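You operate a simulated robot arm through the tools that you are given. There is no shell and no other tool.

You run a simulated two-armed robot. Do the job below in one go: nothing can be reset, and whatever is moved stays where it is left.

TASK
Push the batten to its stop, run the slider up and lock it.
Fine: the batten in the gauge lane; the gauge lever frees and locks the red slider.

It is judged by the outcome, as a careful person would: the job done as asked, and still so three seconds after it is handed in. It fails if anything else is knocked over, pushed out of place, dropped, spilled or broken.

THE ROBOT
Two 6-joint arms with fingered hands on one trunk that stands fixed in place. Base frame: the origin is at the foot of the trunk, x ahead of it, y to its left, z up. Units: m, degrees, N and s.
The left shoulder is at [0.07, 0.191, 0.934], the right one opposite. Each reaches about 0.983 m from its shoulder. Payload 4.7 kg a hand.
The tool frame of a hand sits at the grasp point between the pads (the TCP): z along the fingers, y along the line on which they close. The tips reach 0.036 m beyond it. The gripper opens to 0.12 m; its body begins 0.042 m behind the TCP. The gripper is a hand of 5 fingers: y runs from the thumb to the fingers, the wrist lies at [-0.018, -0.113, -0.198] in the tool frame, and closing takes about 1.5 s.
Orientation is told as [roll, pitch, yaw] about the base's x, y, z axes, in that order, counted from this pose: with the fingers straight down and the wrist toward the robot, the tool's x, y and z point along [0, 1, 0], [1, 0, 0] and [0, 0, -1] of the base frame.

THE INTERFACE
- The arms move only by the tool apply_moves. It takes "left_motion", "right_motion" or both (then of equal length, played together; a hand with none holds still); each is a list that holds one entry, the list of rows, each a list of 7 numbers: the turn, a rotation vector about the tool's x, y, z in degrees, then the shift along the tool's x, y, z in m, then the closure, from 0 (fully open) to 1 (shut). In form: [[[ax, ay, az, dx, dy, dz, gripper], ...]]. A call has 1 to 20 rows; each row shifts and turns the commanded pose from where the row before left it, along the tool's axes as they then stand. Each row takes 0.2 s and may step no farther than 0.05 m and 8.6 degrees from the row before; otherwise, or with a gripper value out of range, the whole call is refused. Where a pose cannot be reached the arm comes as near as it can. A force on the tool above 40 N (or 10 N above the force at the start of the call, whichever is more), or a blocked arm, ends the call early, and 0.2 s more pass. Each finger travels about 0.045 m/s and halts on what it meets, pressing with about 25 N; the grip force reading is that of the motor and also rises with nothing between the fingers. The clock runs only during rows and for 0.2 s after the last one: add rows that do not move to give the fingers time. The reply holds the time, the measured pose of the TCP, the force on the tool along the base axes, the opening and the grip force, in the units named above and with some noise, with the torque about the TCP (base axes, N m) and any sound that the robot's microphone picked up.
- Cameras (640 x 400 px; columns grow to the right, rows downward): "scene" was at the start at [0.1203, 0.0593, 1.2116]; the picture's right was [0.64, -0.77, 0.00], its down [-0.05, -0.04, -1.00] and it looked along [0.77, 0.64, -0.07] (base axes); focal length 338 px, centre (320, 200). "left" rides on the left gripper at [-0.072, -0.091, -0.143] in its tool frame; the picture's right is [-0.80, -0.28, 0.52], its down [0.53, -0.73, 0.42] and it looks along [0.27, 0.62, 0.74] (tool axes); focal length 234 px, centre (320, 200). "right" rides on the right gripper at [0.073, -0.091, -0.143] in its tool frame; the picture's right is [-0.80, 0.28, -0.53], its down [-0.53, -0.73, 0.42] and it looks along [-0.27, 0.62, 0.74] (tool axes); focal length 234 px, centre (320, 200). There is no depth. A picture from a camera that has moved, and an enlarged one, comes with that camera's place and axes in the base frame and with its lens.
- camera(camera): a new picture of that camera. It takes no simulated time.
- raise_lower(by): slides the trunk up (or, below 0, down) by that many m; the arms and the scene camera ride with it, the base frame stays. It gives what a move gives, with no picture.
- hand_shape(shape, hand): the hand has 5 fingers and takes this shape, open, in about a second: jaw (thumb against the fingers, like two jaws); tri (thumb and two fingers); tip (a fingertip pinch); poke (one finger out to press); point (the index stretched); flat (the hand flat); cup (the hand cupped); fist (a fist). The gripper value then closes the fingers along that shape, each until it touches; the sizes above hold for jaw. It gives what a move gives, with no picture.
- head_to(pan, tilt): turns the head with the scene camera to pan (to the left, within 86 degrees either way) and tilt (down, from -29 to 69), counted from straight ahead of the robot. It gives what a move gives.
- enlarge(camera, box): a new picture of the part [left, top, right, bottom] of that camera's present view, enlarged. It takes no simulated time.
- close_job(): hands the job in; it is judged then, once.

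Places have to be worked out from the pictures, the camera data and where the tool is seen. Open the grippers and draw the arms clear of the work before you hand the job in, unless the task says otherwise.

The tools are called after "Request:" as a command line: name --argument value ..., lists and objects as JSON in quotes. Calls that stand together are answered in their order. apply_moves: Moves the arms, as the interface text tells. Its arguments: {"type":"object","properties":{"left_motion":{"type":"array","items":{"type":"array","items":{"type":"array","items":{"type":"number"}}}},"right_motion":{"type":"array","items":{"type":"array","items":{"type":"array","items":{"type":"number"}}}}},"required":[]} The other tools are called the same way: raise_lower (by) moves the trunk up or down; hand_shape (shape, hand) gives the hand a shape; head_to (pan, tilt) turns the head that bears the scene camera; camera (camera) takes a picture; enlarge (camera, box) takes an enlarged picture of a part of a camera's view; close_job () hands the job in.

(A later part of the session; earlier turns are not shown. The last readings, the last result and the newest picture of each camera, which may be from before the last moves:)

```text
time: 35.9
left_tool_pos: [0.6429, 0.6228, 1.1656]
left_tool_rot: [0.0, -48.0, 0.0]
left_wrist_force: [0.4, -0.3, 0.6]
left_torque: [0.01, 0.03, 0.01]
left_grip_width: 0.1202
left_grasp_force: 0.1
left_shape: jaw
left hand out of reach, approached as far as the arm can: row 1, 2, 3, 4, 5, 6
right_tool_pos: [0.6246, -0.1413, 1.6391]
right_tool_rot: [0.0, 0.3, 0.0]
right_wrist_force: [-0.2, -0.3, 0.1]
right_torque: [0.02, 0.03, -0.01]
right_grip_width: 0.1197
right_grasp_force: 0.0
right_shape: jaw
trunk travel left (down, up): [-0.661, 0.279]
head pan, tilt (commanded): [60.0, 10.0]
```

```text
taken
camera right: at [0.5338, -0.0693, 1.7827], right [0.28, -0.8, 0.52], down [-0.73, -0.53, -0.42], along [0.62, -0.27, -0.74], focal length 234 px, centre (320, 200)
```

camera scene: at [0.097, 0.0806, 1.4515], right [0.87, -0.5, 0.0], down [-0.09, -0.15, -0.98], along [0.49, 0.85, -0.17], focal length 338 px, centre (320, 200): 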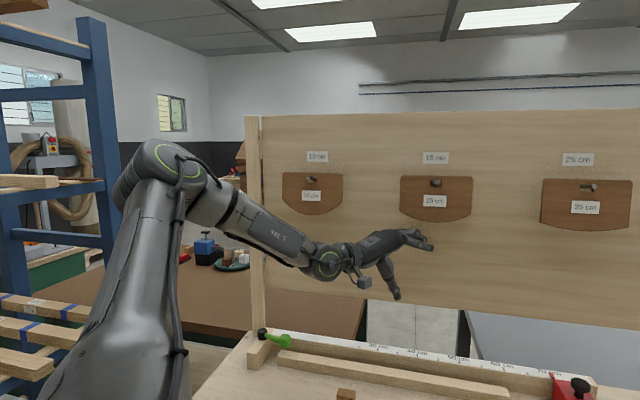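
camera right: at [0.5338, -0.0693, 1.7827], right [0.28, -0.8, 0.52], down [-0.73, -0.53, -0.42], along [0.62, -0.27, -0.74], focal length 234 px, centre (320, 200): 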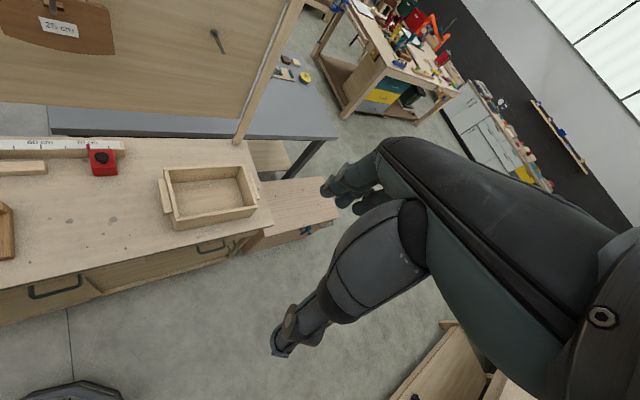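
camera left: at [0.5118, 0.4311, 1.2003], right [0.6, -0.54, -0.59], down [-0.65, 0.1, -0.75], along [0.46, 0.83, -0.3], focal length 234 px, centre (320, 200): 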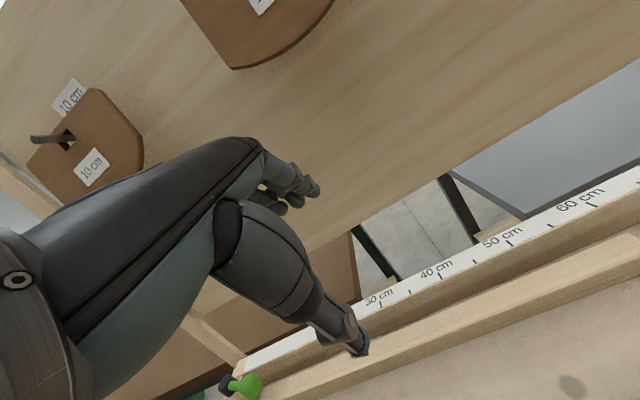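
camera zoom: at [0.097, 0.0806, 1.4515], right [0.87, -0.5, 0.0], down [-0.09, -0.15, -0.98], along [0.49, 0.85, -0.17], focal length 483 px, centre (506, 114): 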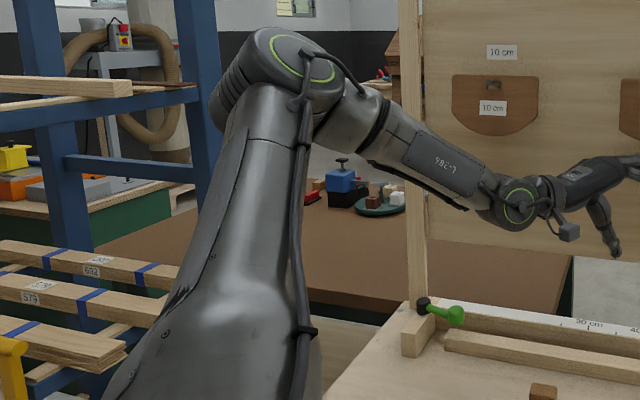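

The wrist has a roll collar after the ringed bend joint, and in every blocked posture the bend axis sits along tool x, so I suspect that last roll joint is at its limit. I'll back off, keep the tilt, yaw to about -15° so the hand follows the forearm, and try extending.

Request:
apply_moves --left_motion '[[[0, 0, 0, -0.031, -0.0137, -0.0021, 0], [0, 0, 0, -0.031, -0.0137, -0.0021, 0], [0, 0, 0, -0.031, -0.0137, -0.0021, 0], [0, 0, 0, -0.031, -0.0137, -0.0021, 0], [0, -5.57, 5.02, 0, 0, 0, 0], [0, -5.57, 5.02, 0, 0, 0, 0]]]'

Request:
apply_moves --left_motion '[[[0, 0, 0, 0, 0.014, 0.014, 0], [0, 0, 0, 0, 0.014, 0.014, 0], [0, 0, 0, 0, 0.014, 0.014, 0], [0, 0, 0, 0, 0.014, 0.014, 0], [0, 0, 0, 0, 0.014, 0.014, 0], [0, 0, 0, 0, 0.014, 0.014, 0]]]'

Request:
camera --camera "scene"

```text
time: 37.3
left_tool_pos: [0.5997, 0.5005, 1.1307]
left_tool_rot: [-0.1, -48.1, -14.9]
left_wrist_force: [-0.3, 0.0, 0.1]
left_torque: [0.04, 0.03, 0.01]
left_grip_width: 0.1197
left_grasp_force: 0.0
left_shape: jaw
right_tool_pos: [0.6241, -0.1388, 1.6387]
right_tool_rot: [-0.1, 0.1, 0.0]
right_wrist_force: [-0.5, 0.0, 0.7]
right_torque: [-0.02, 0.04, 0.0]
right_grip_width: 0.1195
right_grasp_force: 0.0
right_shape: jaw
trunk travel left (down, up): [-0.661, 0.279]
head pan, tilt (commanded): [60.0, 10.0]
```

```text
time: 38.7
left_tool_pos: [0.6186, 0.4548, 1.1682]
left_tool_rot: [0.1, -48.1, -15.1]
left_wrist_force: [-0.5, 0.4, 0.2]
left_torque: [0.02, -0.03, 0.0]
left_grip_width: 0.1195
left_grasp_force: 0.0
left_shape: jaw
left hand out of reach, approached as far as the arm can: row 1, 2, 3, 4, 5, 6
right_tool_pos: [0.6243, -0.1416, 1.6381]
right_tool_rot: [0.1, 0.1, 0.0]
right_wrist_force: [0.9, 0.1, -0.1]
right_torque: [0.01, -0.04, -0.02]
right_grip_width: 0.1198
right_grasp_force: 0.0
right_shape: jaw
trunk travel left (down, up): [-0.661, 0.279]
head pan, tilt (commanded): [60.0, 10.0]
```

```text
taken
camera scene: at [0.0967, 0.0806, 1.4515], right [0.87, -0.5, 0.0], down [-0.09, -0.15, -0.98], along [0.49, 0.85, -0.17], focal length 338 px, centre (320, 200)
```

scene: 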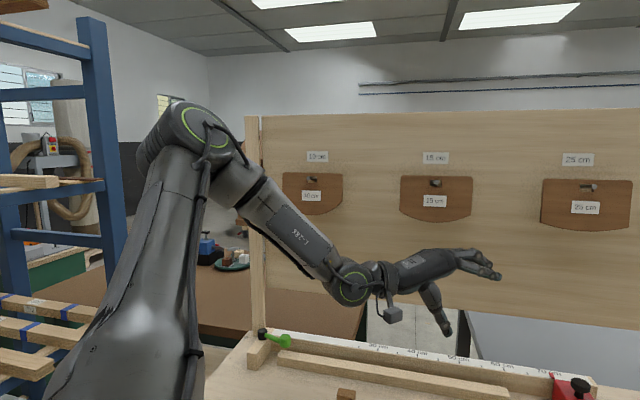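

Yaw -15° gives less reach, so that wasn't it. Next I'll test rolling the hand about its palm axis, palm turning inward, and then reaching forward.

Request:
apply_moves --left_motion '[[[0, 5.57, -5.02, 0, -0.01, -0.01, 0], [0, 5.57, -5.02, 0, -0.01, -0.01, 0], [0, -7.1, -3.6, 0, 0, 0, 0], [0, -7.1, -3.6, 0, 0, 0, 0], [0, -7.1, -3.6, 0, 0, 0, 0], [0, -7.1, -3.6, 0, 0, 0, 0]]]'

Request:
apply_moves --left_motion '[[[0, 0, 0, 0, 0.02, 0.01, 0], [0, 0, 0, 0, 0.02, 0.01, 0], [0, 0, 0, 0, 0.02, 0.01, 0], [0, 0, 0, 0, 0.02, 0.01, 0], [0, 0, 0, 0, 0.02, 0.01, 0], [0, 0, 0, 0, 0.02, 0.01, 0]]]'

Request:
camera --camera "scene"

```text
time: 40.1
left_tool_pos: [0.5871, 0.4719, 1.1668]
left_tool_rot: [-40.1, -43.2, 19.4]
left_wrist_force: [0.2, 0.2, -0.5]
left_torque: [-0.01, 0.0, -0.02]
left_grip_width: 0.1199
left_grasp_force: 0.0
left_shape: jaw
left hand out of reach, approached as far as the arm can: row 6
right_tool_pos: [0.6227, -0.135, 1.6402]
right_tool_rot: [-0.2, 0.0, 0.0]
right_wrist_force: [-0.8, 1.5, -0.1]
right_torque: [-0.1, -0.02, -0.03]
right_grip_width: 0.1198
right_grasp_force: 0.0
right_shape: jaw
trunk travel left (down, up): [-0.661, 0.279]
head pan, tilt (commanded): [60.0, 10.0]
```

```text
time: 41.5
left_tool_pos: [0.7143, 0.4694, 1.2148]
left_tool_rot: [-42.3, -42.9, 18.9]
left_wrist_force: [0.6, -0.3, -0.5]
left_torque: [0.05, -0.03, 0.02]
left_grip_width: 0.1198
left_grasp_force: 0.0
left_shape: jaw
right_tool_pos: [0.6253, -0.1414, 1.6394]
right_tool_rot: [0.0, 0.1, 0.0]
right_wrist_force: [0.1, 0.1, -0.1]
right_torque: [0.02, 0.01, 0.03]
right_grip_width: 0.1196
right_grasp_force: 0.1
right_shape: jaw
trunk travel left (down, up): [-0.661, 0.279]
head pan, tilt (commanded): [60.0, 10.0]
```

```text
taken
camera scene: at [0.0979, 0.0807, 1.4515], right [0.87, -0.5, 0.0], down [-0.09, -0.15, -0.98], along [0.49, 0.85, -0.17], focal length 338 px, centre (320, 200)
```

scene: 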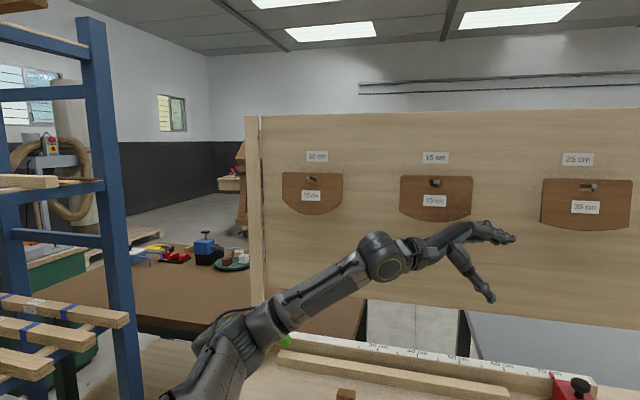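

That unlocked it: the arm switched to an elbow-low posture and reached (0.714, 0.469) with no reach warning. I'll continue with this palm-inward roll toward a point above the gap.

Request:
apply_moves --left_motion '[[[0, 0, 0, 0.0094, -0.0107, 0.0287, 0], [0, 0, 0, 0.0094, -0.0107, 0.0287, 0], [0, 0, 0, 0.0094, -0.0107, 0.0287, 0], [0, 0, 0, 0.0094, -0.0107, 0.0287, 0], [0, 0, 0, 0.0094, -0.0107, 0.0287, 0]]]'

Request:
camera --camera "scene"

Request:
camera --camera "left"

```text
time: 42.7
left_tool_pos: [0.7859, 0.4293, 1.0751]
left_tool_rot: [-42.3, -43.0, 19.0]
left_wrist_force: [0.4, 0.1, -0.7]
left_torque: [0.03, 0.01, 0.03]
left_grip_width: 0.1198
left_grasp_force: 0.0
left_shape: jaw
right_tool_pos: [0.6256, -0.1405, 1.6384]
right_tool_rot: [0.0, 0.1, -0.1]
right_wrist_force: [0.7, 0.1, 0.2]
right_torque: [-0.01, 0.02, -0.03]
right_grip_width: 0.1198
right_grasp_force: 0.0
right_shape: jaw
trunk travel left (down, up): [-0.661, 0.279]
head pan, tilt (commanded): [60.0, 10.0]
```

```text
taken
camera scene: at [0.0978, 0.0812, 1.4515], right [0.87, -0.5, 0.0], down [-0.09, -0.15, -0.98], along [0.49, 0.85, -0.17], focal length 338 px, centre (320, 200)
```

scene: 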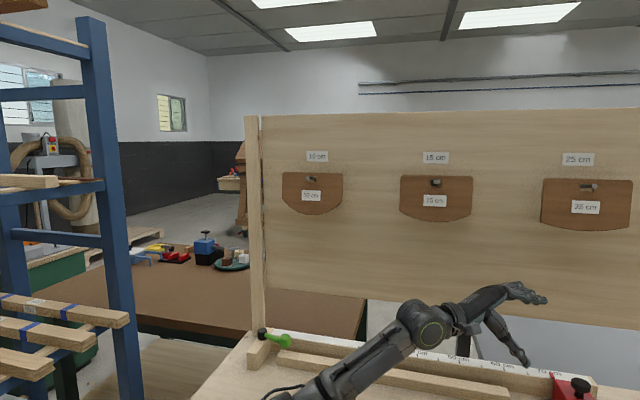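

```text
taken
camera left: at [0.6096, 0.4145, 1.1275], right [0.02, -1.0, -0.08], down [-0.11, 0.08, -0.99], along [0.99, 0.03, -0.11], focal length 234 px, centre (320, 200)
```

left: 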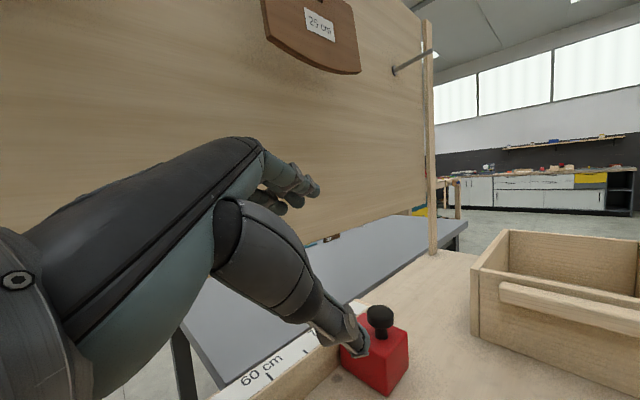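

The hand is now forward over the gap at z = 1.075. I'll tilt the head down to check elbow clearance from the bench.

Request:
head_to --pan 50 --tilt 42

Request:
camera --camera "scene"

```text
time: 43.7
left_tool_pos: [0.7856, 0.4292, 1.0776]
left_tool_rot: [-42.3, -42.9, 19.1]
left_wrist_force: [1.3, 0.2, 0.0]
left_torque: [-0.03, 0.0, 0.03]
left_grip_width: 0.12
left_grasp_force: 0.1
left_shape: jaw
right_tool_pos: [0.6256, -0.1396, 1.6391]
right_tool_rot: [0.0, 0.2, 0.0]
right_wrist_force: [0.7, 0.7, -0.5]
right_torque: [0.04, -0.03, -0.01]
right_grip_width: 0.1199
right_grasp_force: 0.1
right_shape: jaw
trunk travel left (down, up): [-0.661, 0.279]
head pan, tilt (commanded): [50.0, 42.0]
```

```text
taken
camera scene: at [0.1041, 0.0649, 1.4009], right [0.77, -0.64, 0.0], down [-0.43, -0.51, -0.74], along [0.48, 0.57, -0.67], focal length 338 px, centre (320, 200)
```

scene: 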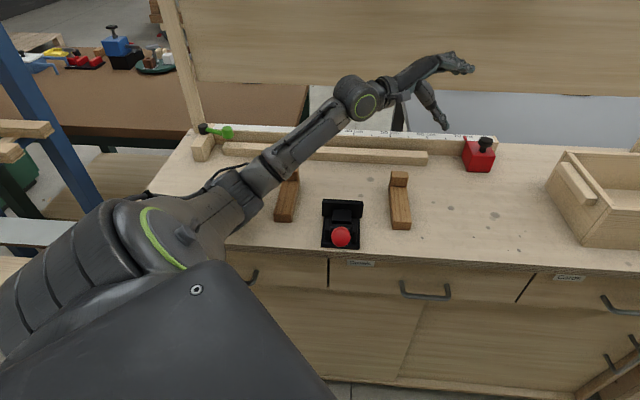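

The elbow is in front of the bench edge and above it. I'll raise the trunk another 0.1 m for clearance, then try the "point" shape, which should give a single slim finger for pushing.

Request:
raise_lower --by 0.1

Request:
hand_shape --hand "left" --shape "point"

Request:
camera --camera "left"

Request:
camera --camera "scene"

```text
time: 45.0
left_tool_pos: [0.785, 0.4285, 1.1783]
left_tool_rot: [-42.3, -42.9, 19.0]
left_wrist_force: [0.1, 0.1, 0.2]
left_torque: [-0.03, 0.02, -0.01]
left_grip_width: 0.1201
left_grasp_force: 0.0
left_shape: jaw
right_tool_pos: [0.6243, -0.14, 1.74]
right_tool_rot: [0.0, 0.2, 0.0]
right_wrist_force: [0.3, -0.6, -0.5]
right_torque: [-0.02, -0.02, 0.01]
right_grip_width: 0.1197
right_grasp_force: 0.1
right_shape: jaw
trunk travel left (down, up): [-0.761, 0.179]
head pan, tilt (commanded): [50.0, 42.0]
```

```text
time: 45.9
left_tool_pos: [0.7862, 0.4294, 1.1775]
left_tool_rot: [-42.4, -42.8, 19.1]
left_wrist_force: [-0.2, -0.5, 0.1]
left_torque: [0.02, 0.0, 0.0]
left_grip_width: 0.1142
left_grasp_force: 0.1
left_shape: point
right_tool_pos: [0.6248, -0.1404, 1.7393]
right_tool_rot: [0.0, 0.2, 0.0]
right_wrist_force: [-0.3, -0.1, 0.4]
right_torque: [0.0, 0.01, 0.0]
right_grip_width: 0.1197
right_grasp_force: 0.2
right_shape: jaw
trunk travel left (down, up): [-0.761, 0.179]
head pan, tilt (commanded): [50.0, 42.0]
```

```text
taken
camera left: at [0.6086, 0.4147, 1.2282], right [0.02, -1.0, -0.08], down [-0.11, 0.08, -0.99], along [0.99, 0.03, -0.11], focal length 234 px, centre (320, 200)
```

left: 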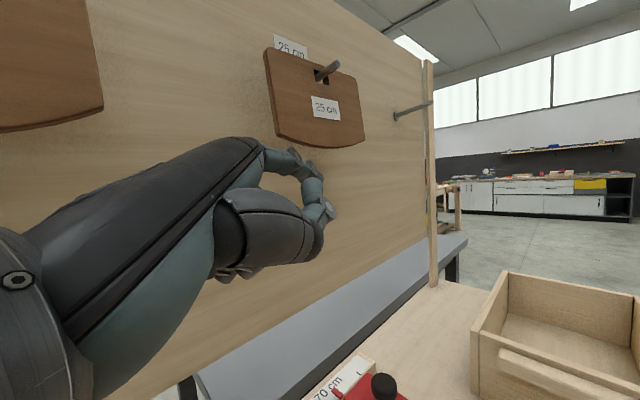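

```text
taken
camera scene: at [0.1039, 0.0649, 1.5009], right [0.77, -0.64, 0.0], down [-0.43, -0.51, -0.74], along [0.48, 0.57, -0.67], focal length 338 px, centre (320, 200)
```

scene: 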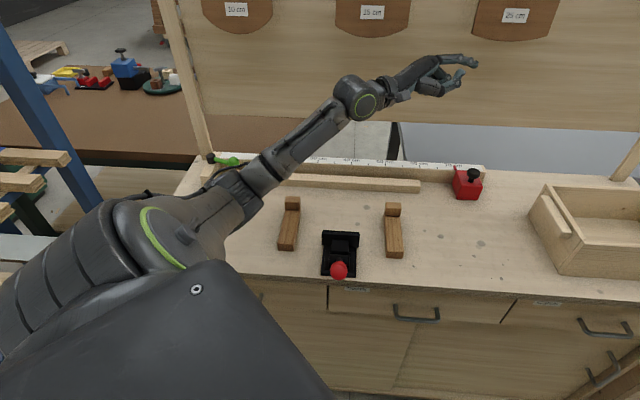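

The thumb has folded away. I'll zoom in on the hand from the scene camera to see where the index finger points.

Request:
enlarge --camera "scene" --box '[330, 35, 500, 140]'

Request:
enlarge --camera "left" --box '[180, 100, 420, 300]'

```text
3.76 times, centred on (415, 88) of scene
camera zoom: at [0.1039, 0.0649, 1.5009], right [0.77, -0.64, 0.0], down [-0.43, -0.51, -0.74], along [0.48, 0.57, -0.67], focal length 1272 px, centre (-38, 624)
```

zoom: 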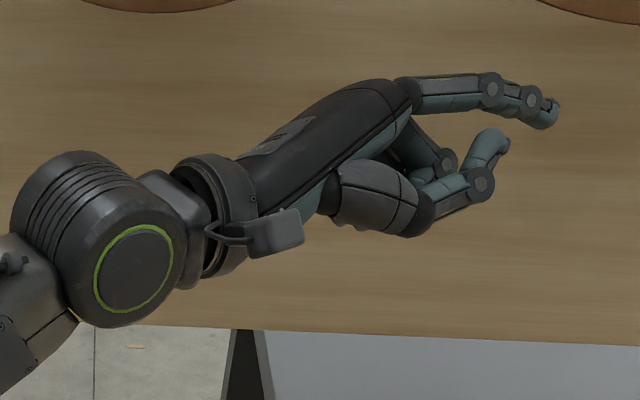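

```text
2.00 times, centred on (300, 200) of left
camera zoom: at [0.6086, 0.4147, 1.2282], right [0.02, -1.0, -0.08], down [-0.11, 0.08, -0.99], along [0.99, 0.03, -0.11], focal length 468 px, centre (360, 200)
```

zoom: 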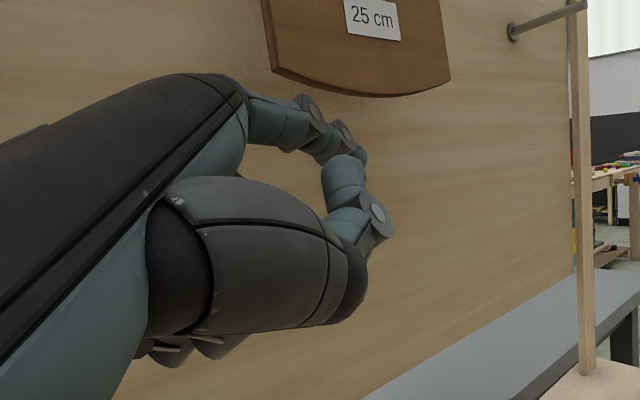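

In this shape the index tip lies at about (-0.026, 0.062, 0.009) in the tool frame, and the palm currently points 20° upward. I'll pitch the hand down about 40° in place to aim the finger at the bench, and see whether the posture holds.

Request:
apply_moves --left_motion '[[[6.78, 1.9, -3.79, 0, 0, 0, 0], [6.78, 1.9, -3.79, 0, 0, 0, 0], [6.78, 1.9, -3.79, 0, 0, 0, 0], [6.78, 1.9, -3.79, 0, 0, 0, 0], [6.78, 1.9, -3.79, 0, 0, 0, 0]]]'

Request:
camera --camera "scene"

Request:
camera --camera "left"

```text
time: 47.1
left_tool_pos: [0.7848, 0.4288, 1.1768]
left_tool_rot: [-30.2, -4.2, 13.9]
left_wrist_force: [-0.4, 0.5, 0.5]
left_torque: [0.01, -0.03, -0.01]
left_grip_width: 0.0
left_grasp_force: 0.1
left_shape: point
right_tool_pos: [0.6268, -0.1419, 1.7387]
right_tool_rot: [0.0, 0.2, 0.0]
right_wrist_force: [0.7, 0.1, -0.2]
right_torque: [0.03, 0.02, -0.01]
right_grip_width: 0.1196
right_grasp_force: 0.1
right_shape: jaw
trunk travel left (down, up): [-0.761, 0.179]
head pan, tilt (commanded): [50.0, 42.0]
```

```text
taken
camera scene: at [0.1047, 0.0639, 1.5008], right [0.77, -0.64, 0.0], down [-0.43, -0.51, -0.74], along [0.48, 0.57, -0.67], focal length 338 px, centre (320, 200)
```

scene: 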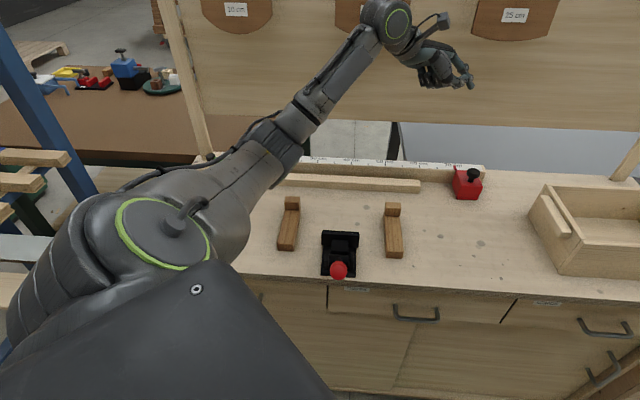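

```text
taken
camera left: at [0.6839, 0.4141, 1.3297], right [-0.04, -1.0, -0.07], down [-0.72, 0.07, -0.69], along [0.69, 0.03, -0.72], focal length 234 px, centre (320, 200)
```

left: 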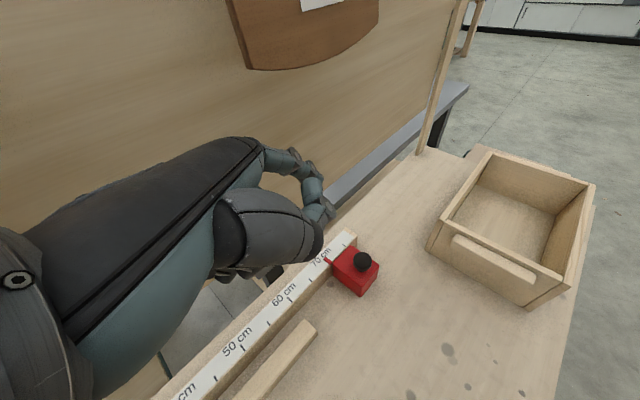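

The posture holds with no warnings, at roll -30°, pitch -4°, yaw 14°. A closed bundle of fingers pointing down would push better, so I'll return to the jaw shape and roll the hand back toward upright to see whether it stays reachable.

Request:
hand_shape --hand "left" --shape "jaw"

Request:
apply_moves --left_motion '[[[-1.38, 7.74, 1.46, 0, 0, 0, 0.3], [-1.38, 7.74, 1.46, 0, 0, 0, 0.6], [-1.38, 7.74, 1.46, 0, 0, 0, 1], [-1.0, 5.8, 1.1, 0, 0, 0, 1], [0, 0, 0, 0, 0, 0, 1], [0, 0, 0, 0, 0, 0, 1], [0, 0, 0, 0, 0, 0, 1], [0, 0, 0, 0, 0, 0, 1]]]'

Request:
camera --camera "scene"

Request:
camera --camera "left"

```text
time: 48.0
left_tool_pos: [0.7856, 0.4303, 1.1779]
left_tool_rot: [-30.3, -4.4, 13.9]
left_wrist_force: [0.3, 0.6, 0.2]
left_torque: [0.01, 0.04, -0.04]
left_grip_width: 0.1195
left_grasp_force: 0.1
left_shape: jaw
right_tool_pos: [0.6246, -0.1399, 1.7388]
right_tool_rot: [0.0, 0.1, 0.0]
right_wrist_force: [0.6, -0.8, -0.5]
right_torque: [0.0, 0.0, 0.01]
right_grip_width: 0.1196
right_grasp_force: 0.0
right_shape: jaw
trunk travel left (down, up): [-0.761, 0.179]
head pan, tilt (commanded): [50.0, 42.0]
```

```text
time: 49.8
left_tool_pos: [0.7845, 0.4289, 1.1773]
left_tool_rot: [-0.7, -10.6, 10.0]
left_wrist_force: [-0.6, 0.0, -0.5]
left_torque: [-0.03, 0.02, 0.0]
left_grip_width: 0.0
left_grasp_force: 21.5
left_shape: jaw
right_tool_pos: [0.6243, -0.1402, 1.7388]
right_tool_rot: [0.0, 0.2, 0.0]
right_wrist_force: [-0.9, 0.8, 0.6]
right_torque: [0.01, 0.03, 0.02]
right_grip_width: 0.1198
right_grasp_force: 0.0
right_shape: jaw
trunk travel left (down, up): [-0.761, 0.179]
head pan, tilt (commanded): [50.0, 42.0]
```

```text
taken
camera scene: at [0.1039, 0.065, 1.5009], right [0.77, -0.64, 0.0], down [-0.43, -0.51, -0.74], along [0.48, 0.57, -0.67], focal length 338 px, centre (320, 200)
```

scene: 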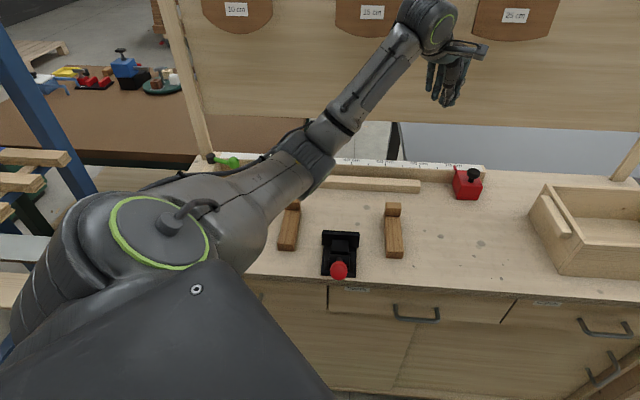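

```text
taken
camera left: at [0.6828, 0.3402, 1.3014], right [-0.03, -0.83, -0.56], down [-0.72, 0.41, -0.56], along [0.69, 0.38, -0.61], focal length 234 px, centre (320, 200)
```

left: 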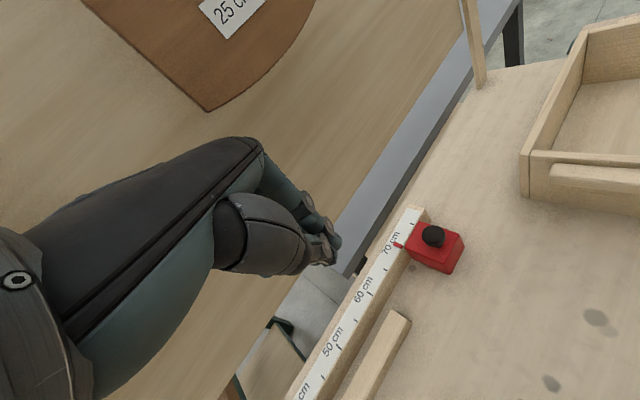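

The hand is now almost upright, closed, and still in the elbow-low posture. I'll tilt the fingers about 20° more forward for reach and carry the hand to a point above and to the right of the slider.

Request:
apply_moves --left_motion '[[[-6.67, 0, 0, 0, 0, 0, 1], [-6.67, 0, 0, 0, 0, 0, 1], [-6.67, 0, 0, 0, 0, 0, 1], [0, 0, 0, -0.026, 0.0094, 0.0302, 1], [0, 0, 0, -0.026, 0.0094, 0.0302, 1], [0, 0, 0, -0.026, 0.0094, 0.0302, 1], [0, 0, 0, -0.026, 0.0094, 0.0302, 1], [0, 0, 0, -0.026, 0.0094, 0.0302, 1], [0, 0, 0, -0.026, 0.0094, 0.0302, 1]]]'

Request:
camera --camera "scene"

Request:
camera --camera "left"

```text
time: 51.8
left_tool_pos: [0.9524, 0.2971, 1.0497]
left_tool_rot: [-0.5, -30.7, 10.1]
left_wrist_force: [-0.2, -0.7, 1.1]
left_torque: [-0.02, -0.01, -0.02]
left_grip_width: 0.0
left_grasp_force: 25.2
left_shape: jaw
right_tool_pos: [0.6258, -0.141, 1.7384]
right_tool_rot: [-0.1, 0.3, 0.0]
right_wrist_force: [0.6, 0.0, -0.1]
right_torque: [0.03, 0.02, 0.01]
right_grip_width: 0.1197
right_grasp_force: 0.1
right_shape: jaw
trunk travel left (down, up): [-0.761, 0.179]
head pan, tilt (commanded): [50.0, 42.0]
```

```text
taken
camera scene: at [0.105, 0.0637, 1.5008], right [0.77, -0.64, 0.0], down [-0.43, -0.51, -0.74], along [0.48, 0.57, -0.67], focal length 338 px, centre (320, 200)
```

scene: 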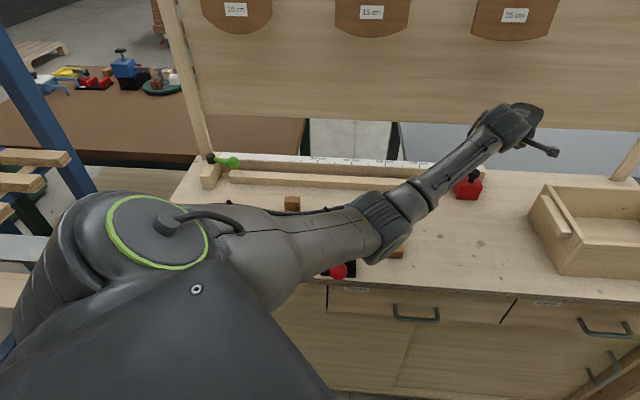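

```text
taken
camera left: at [0.8161, 0.202, 1.1271], right [0.17, -0.79, -0.59], down [-0.5, 0.45, -0.74], along [0.85, 0.42, -0.32], focal length 234 px, centre (320, 200)
```

left: 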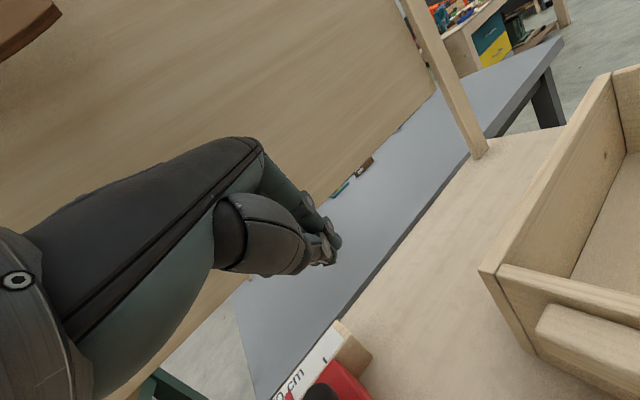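

I'm at (0.952, 0.297, 1.05) with no warning, and the knob re-measures at (0.907, 0.363). I'll shift slightly right and toward the robot, then descend in steps on the slider's right side.

Request:
apply_moves --left_motion '[[[0, 0, 0, -0.0081, -0.0169, 0.0249, 1], [0, 0, 0, -0.0081, -0.0169, 0.0249, 1], [0, 0, 0, -0.0081, -0.0169, 0.0249, 1]]]'

Request:
head_to --pan 28 --tilt 35

Request:
camera --camera "scene"

Request:
camera --camera "left"

```text
time: 52.6
left_tool_pos: [0.9515, 0.2724, 0.9626]
left_tool_rot: [-0.8, -30.8, 10.3]
left_wrist_force: [0.4, 0.5, 0.1]
left_torque: [0.01, -0.02, -0.02]
left_grip_width: 0.0001
left_grasp_force: 25.2
left_shape: jaw
right_tool_pos: [0.6255, -0.1387, 1.7391]
right_tool_rot: [0.1, 0.2, 0.0]
right_wrist_force: [-0.6, 0.2, -0.6]
right_torque: [0.0, 0.01, 0.04]
right_grip_width: 0.1196
right_grasp_force: 0.1
right_shape: jaw
trunk travel left (down, up): [-0.761, 0.179]
head pan, tilt (commanded): [50.0, 42.0]
```

```text
time: 53.5
left_tool_pos: [0.9501, 0.2728, 0.9627]
left_tool_rot: [-0.8, -30.6, 10.3]
left_wrist_force: [-0.6, 0.2, 0.2]
left_torque: [0.03, 0.0, -0.01]
left_grip_width: 0.0
left_grasp_force: 25.0
left_shape: jaw
right_tool_pos: [0.6246, -0.1406, 1.7386]
right_tool_rot: [0.0, 0.1, 0.0]
right_wrist_force: [0.0, -0.3, 0.4]
right_torque: [0.0, 0.02, -0.04]
right_grip_width: 0.1199
right_grasp_force: 0.0
right_shape: jaw
trunk travel left (down, up): [-0.761, 0.179]
head pan, tilt (commanded): [28.0, 35.0]
```

```text
taken
camera scene: at [0.1279, 0.0421, 1.5114], right [0.47, -0.88, 0.0], down [-0.51, -0.27, -0.82], along [0.72, 0.38, -0.57], focal length 338 px, centre (320, 200)
```

scene: 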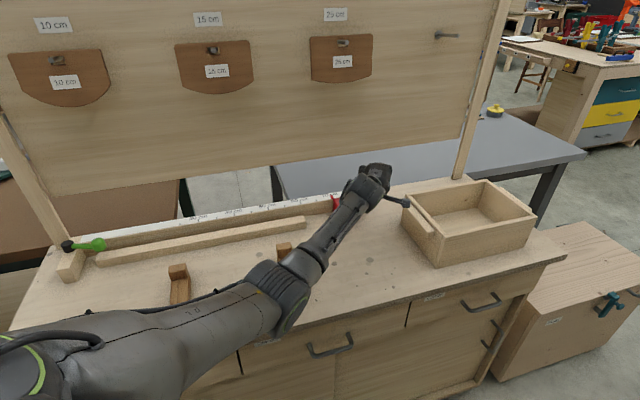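

```text
taken
camera left: at [0.8139, 0.1766, 1.0393], right [0.17, -0.79, -0.58], down [-0.5, 0.44, -0.75], along [0.85, 0.41, -0.32], focal length 234 px, centre (320, 200)
```

left: 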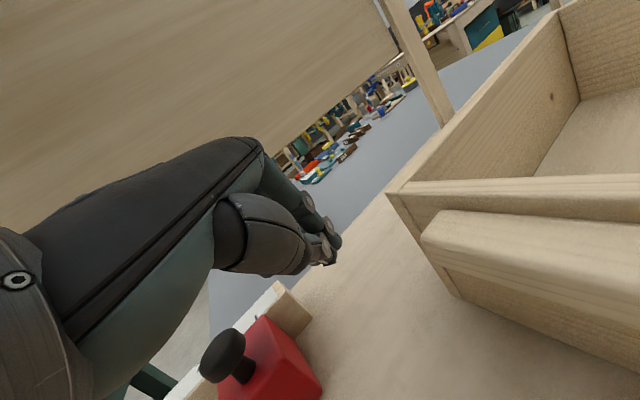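

The finger bundle is above the space to the right of the slider, with the tray clear of the wrist camera by several centimetres. I'll descend 5 cm so the tips come beside the slider body.

Request:
apply_moves --left_motion '[[[0, 0, 0, 0, -0.0071, 0.012, 1], [0, 0, 0, 0, -0.0071, 0.012, 1], [0, 0, 0, 0, -0.0071, 0.012, 1], [0, 0, 0, 0, -0.0036, 0.006, 1]]]'

Request:
camera --camera "left"

Request:
enlarge --camera "scene" --box '[290, 140, 450, 240]'

```text
time: 54.5
left_tool_pos: [0.9518, 0.2705, 0.9131]
left_tool_rot: [-0.8, -30.7, 10.2]
left_wrist_force: [-0.3, 0.3, -0.2]
left_torque: [-0.01, 0.03, 0.02]
left_grip_width: 0.0
left_grasp_force: 25.2
left_shape: jaw
right_tool_pos: [0.6249, -0.14, 1.7389]
right_tool_rot: [0.0, 0.1, 0.1]
right_wrist_force: [0.0, 0.1, -0.1]
right_torque: [-0.02, 0.0, 0.01]
right_grip_width: 0.1198
right_grasp_force: 0.0
right_shape: jaw
trunk travel left (down, up): [-0.761, 0.179]
head pan, tilt (commanded): [28.0, 35.0]
```

```text
taken
camera left: at [0.8136, 0.1763, 0.9899], right [0.17, -0.79, -0.58], down [-0.5, 0.45, -0.75], along [0.85, 0.41, -0.32], focal length 234 px, centre (320, 200)
```

left: 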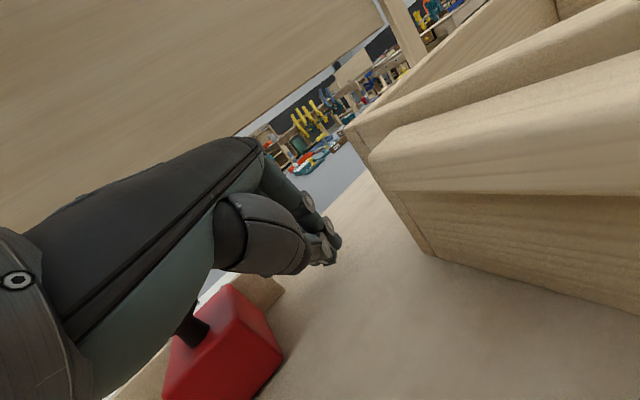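

```text
4.00 times, centred on (370, 190) of scene
camera zoom: at [0.1282, 0.0421, 1.5114], right [0.47, -0.88, 0.0], down [-0.51, -0.27, -0.82], along [0.72, 0.38, -0.57], focal length 1352 px, centre (120, 240)
```

zoom: 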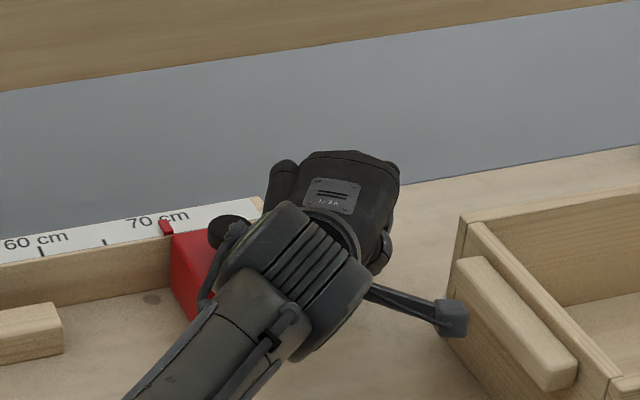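

The bundle is beside the slider, with the tips near z = 0.88 and no contact yet. I'll lower a touch more, then sweep left along the fence in small steps to contact the slider and feel whether it is free.

Request:
apply_moves --left_motion '[[[0, 0, 0, 0, -0.0041, 0.0069, 1], [0, 0, 0, 0.0082, -0.0049, -0.0029, 1], [0, 0, 0, 0.0082, -0.0049, -0.0029, 1], [0, 0, 0, 0.0082, -0.0049, -0.0029, 1], [0, 0, 0, 0.0082, -0.0049, -0.0029, 1], [0, 0, 0, 0.0041, -0.0025, -0.0015, 1]]]'

Request:
camera --camera "left"

Request:
enlarge --camera "scene" --box '[290, 140, 450, 240]'

```text
time: 56.1
left_tool_pos: [0.9571, 0.2461, 0.9627]
left_tool_rot: [-0.4, -34.1, 7.9]
left_wrist_force: [-7.3, -2.4, -4.2]
left_torque: [0.13, -0.57, 0.17]
left_grip_width: 0.0
left_grasp_force: 24.7
left_shape: jaw
right_tool_pos: [0.6242, -0.1916, 1.7421]
right_tool_rot: [1.1, -0.1, -1.5]
right_wrist_force: [-1.5, -0.6, -0.6]
right_torque: [0.0, -0.21, -0.03]
right_grip_width: 0.1196
right_grasp_force: 0.1
right_shape: jaw
trunk travel left (down, up): [-0.761, 0.179]
head pan, tilt (commanded): [28.0, 35.0]
stopped in row 6 (left hand): the arm was blocked; the commanded pose is now the measured one
```

```text
taken
camera left: at [0.8116, 0.1557, 1.0301], right [0.17, -0.79, -0.59], down [-0.43, 0.47, -0.77], along [0.88, 0.38, -0.26], focal length 234 px, centre (320, 200)
```

left: 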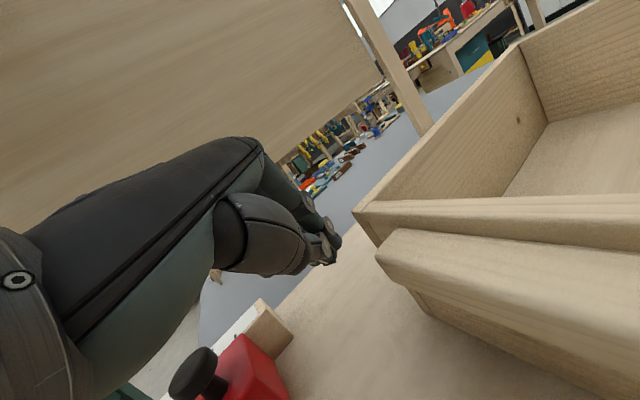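

```text
4.00 times, centred on (370, 190) of scene
camera zoom: at [0.1672, -0.0043, 1.5127], right [0.36, -0.93, -0.01], down [-0.53, -0.19, -0.83], along [0.77, 0.3, -0.56], focal length 1352 px, centre (120, 240)
```

zoom: 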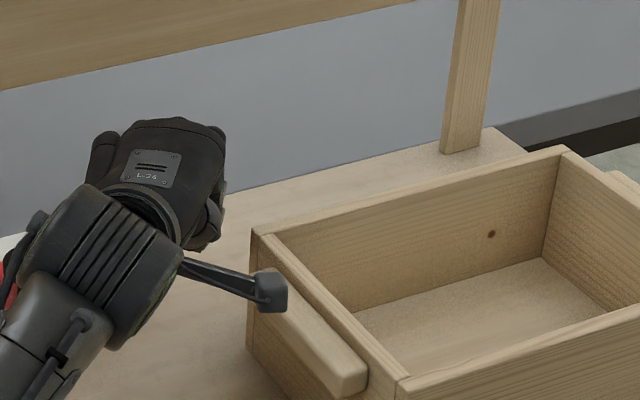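

The arm was blocked, the hand rose, and the head camera and right arm shifted a little, so part of the left arm must have bumped the robot itself. I'll look carefully before moving anything.

Request:
camera --camera "scene"

Request:
camera --camera "right"

```text
taken
camera scene: at [0.1672, -0.0043, 1.5127], right [0.36, -0.93, -0.01], down [-0.53, -0.19, -0.83], along [0.77, 0.3, -0.56], focal length 338 px, centre (320, 200)
```

scene: 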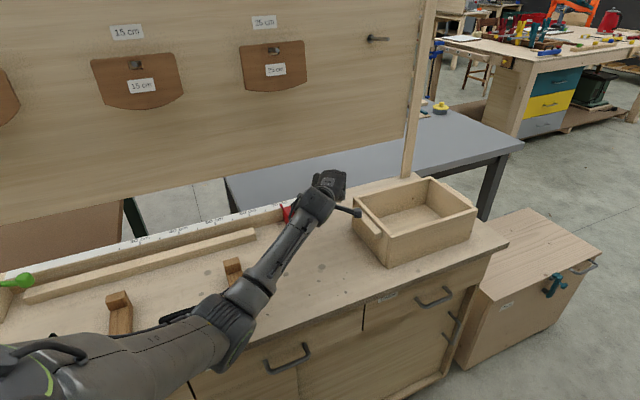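

```text
taken
camera right: at [0.5335, -0.1198, 1.8879], right [0.26, -0.82, 0.51], down [-0.75, -0.5, -0.44], along [0.61, -0.27, -0.74], focal length 234 px, centre (320, 200)
```

right: 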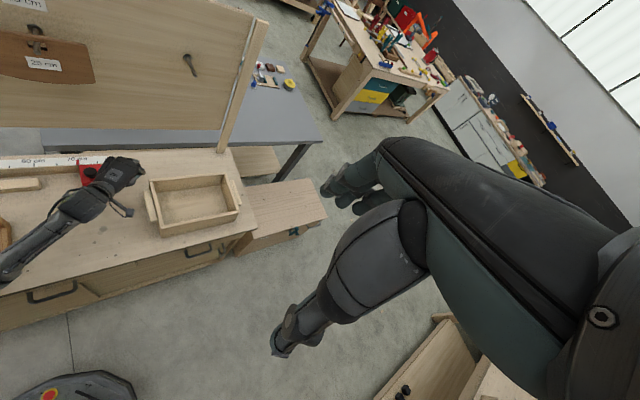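

The hand is clear of the bench items and nothing was displaced there. The arm seems to have been caught mid-swing, so I'll issue a short hold to let it settle and re-measure.

Request:
apply_moves --left_motion '[[[0, 0, 0, 0, 0, 0, 1]]]'

Request:
camera --camera "scene"

```text
time: 56.4
left_tool_pos: [0.9568, 0.2019, 0.96]
left_tool_rot: [-2.8, -33.4, 8.3]
left_wrist_force: [-18.7, 8.1, -5.1]
left_torque: [-0.62, -1.2, -0.24]
left_grip_width: 0.0
left_grasp_force: 25.0
left_shape: jaw
right_tool_pos: [0.6129, -0.2289, 1.74]
right_tool_rot: [2.8, 0.5, -2.9]
right_wrist_force: [-6.4, -11.1, -0.9]
right_torque: [0.94, -0.46, 0.05]
right_grip_width: 0.1198
right_grasp_force: 0.2
right_shape: jaw
trunk travel left (down, up): [-0.761, 0.179]
head pan, tilt (commanded): [28.0, 35.0]
stopped in row 1 (left hand): the arm was blocked; the commanded pose is now the measured one
```

```text
taken
camera scene: at [0.256, -0.1019, 1.5088], right [0.05, -1.0, -0.04], down [-0.56, 0.0, -0.83], along [0.82, 0.06, -0.56], focal length 338 px, centre (320, 200)
```

scene: 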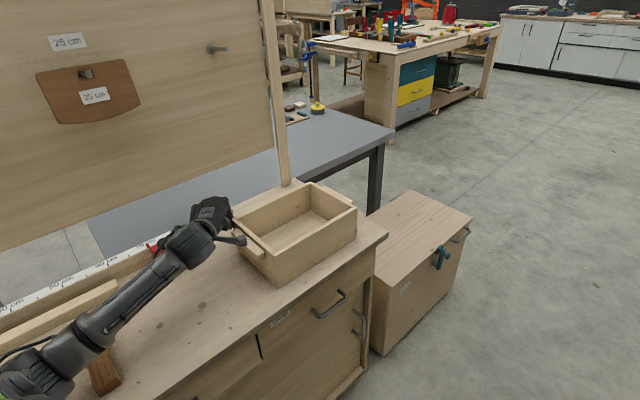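

The robot's own view has shifted further right, so something is still pushing. I'll look from both hand cameras before any further motion.

Request:
camera --camera "left"

Request:
camera --camera "right"

Request:
enlarge --camera "scene" --box '[0, 180, 380, 400]'

```text
taken
camera left: at [0.811, 0.1162, 1.0309], right [0.15, -0.81, -0.56], down [-0.43, 0.45, -0.78], along [0.89, 0.36, -0.28], focal length 234 px, centre (320, 200)
```

left: 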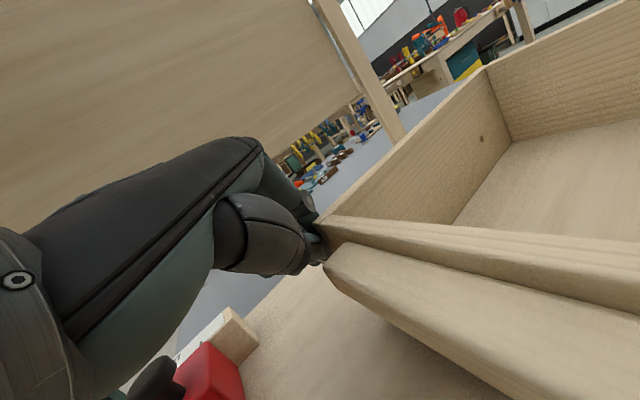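

```text
taken
camera right: at [0.5254, -0.1599, 1.8876], right [0.24, -0.84, 0.48], down [-0.76, -0.47, -0.44], along [0.6, -0.26, -0.75], focal length 234 px, centre (320, 200)
```

right: 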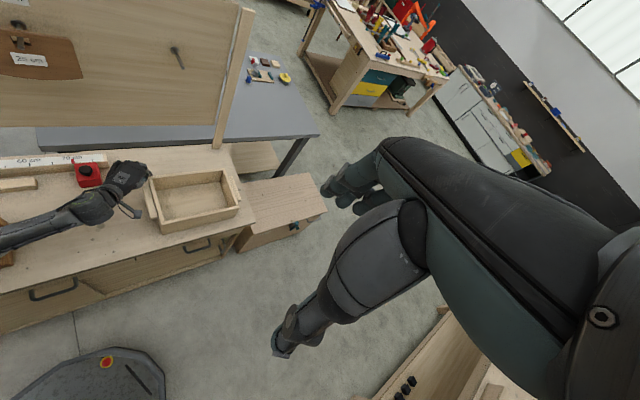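

```text
1.68 times, centred on (190, 290) of scene
camera zoom: at [0.256, -0.1019, 1.5088], right [0.05, -1.0, -0.04], down [-0.56, 0.0, -0.83], along [0.82, 0.06, -0.56], focal length 569 px, centre (539, 48)
```

zoom: 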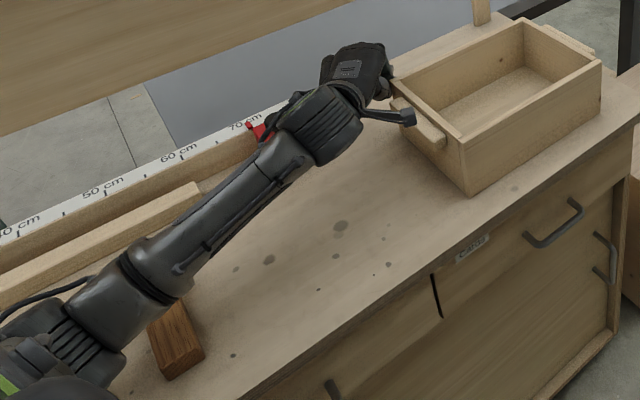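

The fingers are right beside the tray's near corner and the base has been shoved, so before anything else I must take the hand away from the tray. I'll move it gently up and left in small steps.

Request:
apply_moves --left_motion '[[[0, 0, 0, 0.0147, 0.01, -0.0293, 1], [0, 0, 0, 0.0147, 0.01, -0.0293, 1]]]'

Request:
camera --camera "scene"

Request:
camera --camera "left"

Request:
camera --camera "right"

```text
time: 56.8
left_tool_pos: [0.9383, 0.4295, 1.0148]
left_tool_rot: [22.8, -36.6, 19.5]
left_wrist_force: [-2.8, -13.9, 1.7]
left_torque: [-0.04, 0.4, 0.27]
left_grip_width: 0.0
left_grasp_force: 25.1
left_shape: jaw
right_tool_pos: [0.6101, 0.0696, 1.7318]
right_tool_rot: [9.9, -0.4, 30.9]
right_wrist_force: [2.3, 4.1, 1.9]
right_torque: [-0.28, 0.18, 0.16]
right_grip_width: 0.1195
right_grasp_force: 0.1
right_shape: jaw
trunk travel left (down, up): [-0.761, 0.179]
head pan, tilt (commanded): [28.0, 35.0]
stopped in row 1 (left hand): the arm was blocked; the commanded pose is now the measured one
```

```text
taken
camera scene: at [0.376, -0.0942, 1.5078], right [0.05, -1.0, 0.0], down [-0.59, -0.03, -0.8], along [0.8, 0.04, -0.59], focal length 338 px, centre (320, 200)
```

scene: 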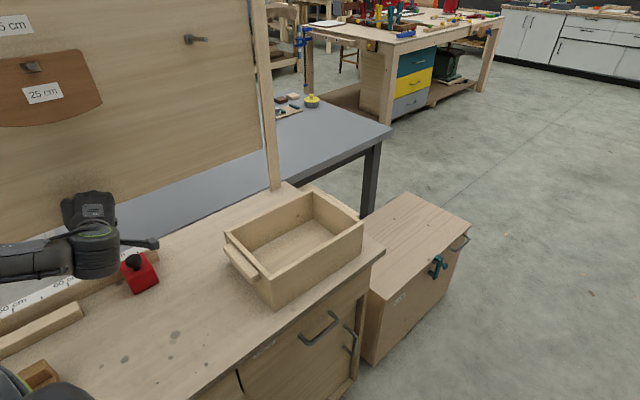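

```text
taken
camera left: at [0.8527, 0.2702, 1.0436], right [0.42, -0.42, -0.8], down [-0.67, 0.46, -0.59], along [0.61, 0.78, -0.09], focal length 234 px, centre (320, 200)
```

left: 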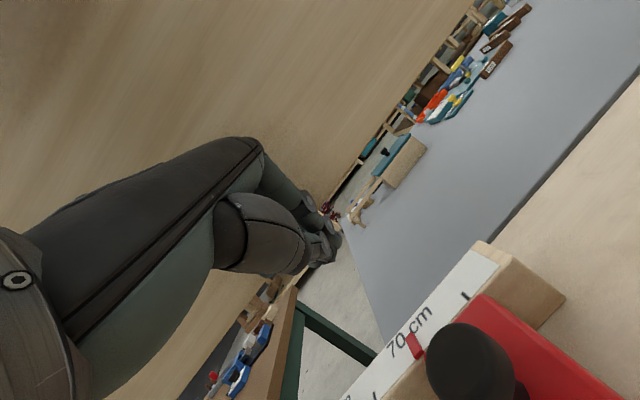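

```text
taken
camera right: at [0.507, 0.0604, 1.885], right [0.69, -0.62, 0.38], down [-0.4, -0.76, -0.52], along [0.61, 0.2, -0.77], focal length 234 px, centre (320, 200)
```

right: 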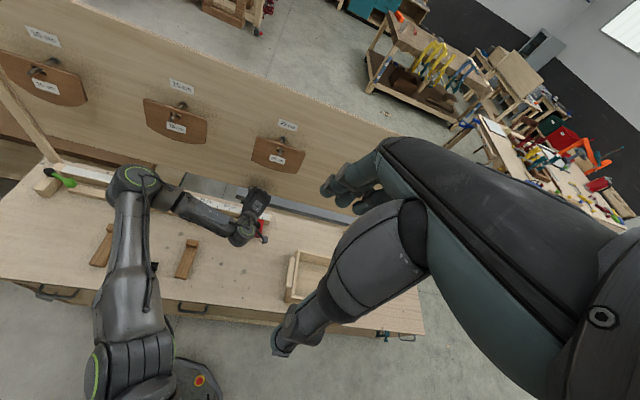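

The hand has moved off the tray and is now above the slider, but the robot body is still drifting. I'll hold both arms briefly to see whether it is settling.

Request:
apply_moves --left_motion '[[[0, 0, 0, 0, 0, 0, 1]]]' --right_motion '[[[0, 0, 0, 0, 0, 0, 0]]]'

Request:
camera --camera "scene"

Request:
camera --camera "right"

```text
time: 57.0
left_tool_pos: [0.5733, 0.7485, 0.9115]
left_tool_rot: [25.2, -53.2, 51.6]
left_wrist_force: [29.1, 10.7, 38.1]
left_torque: [0.56, 0.33, 0.1]
left_grip_width: 0.0
left_grasp_force: 24.5
left_shape: jaw
right_tool_pos: [0.4856, 0.1744, 1.7558]
right_tool_rot: [28.9, 0.4, 51.6]
right_wrist_force: [4.7, -13.1, -4.7]
right_torque: [1.09, 0.41, -0.37]
right_grip_width: 0.1197
right_grasp_force: 0.2
right_shape: jaw
trunk travel left (down, up): [-0.761, 0.179]
head pan, tilt (commanded): [28.0, 35.0]
stopped in row 1 (right hand): the force on the tool passed its limit at 60 N (the readings are from after the stop); the commanded pose is now the measured one
```

```text
taken
camera scene: at [0.3359, -0.0288, 1.5068], right [0.05, -1.0, -0.02], down [-0.6, -0.01, -0.8], along [0.8, 0.06, -0.6], focal length 338 px, centre (320, 200)
```

scene: 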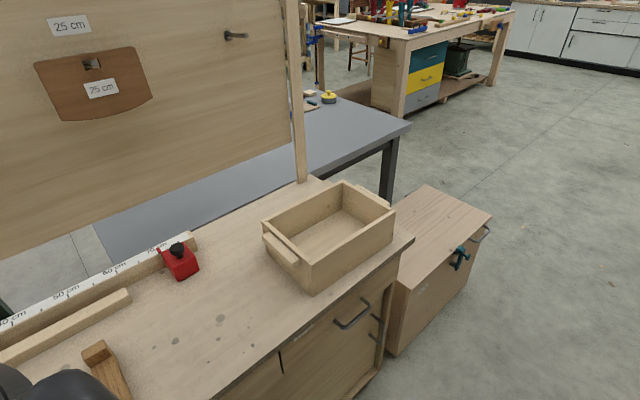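

```text
taken
camera right: at [0.434, 0.0989, 1.9174], right [0.92, -0.38, 0.07], down [-0.26, -0.74, -0.62], along [0.29, 0.56, -0.78], focal length 234 px, centre (320, 200)
```

right: 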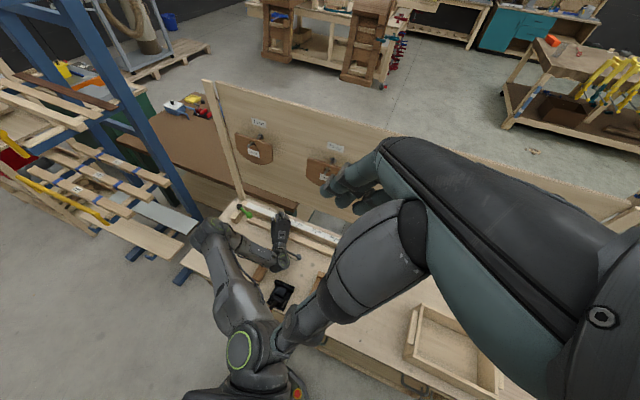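

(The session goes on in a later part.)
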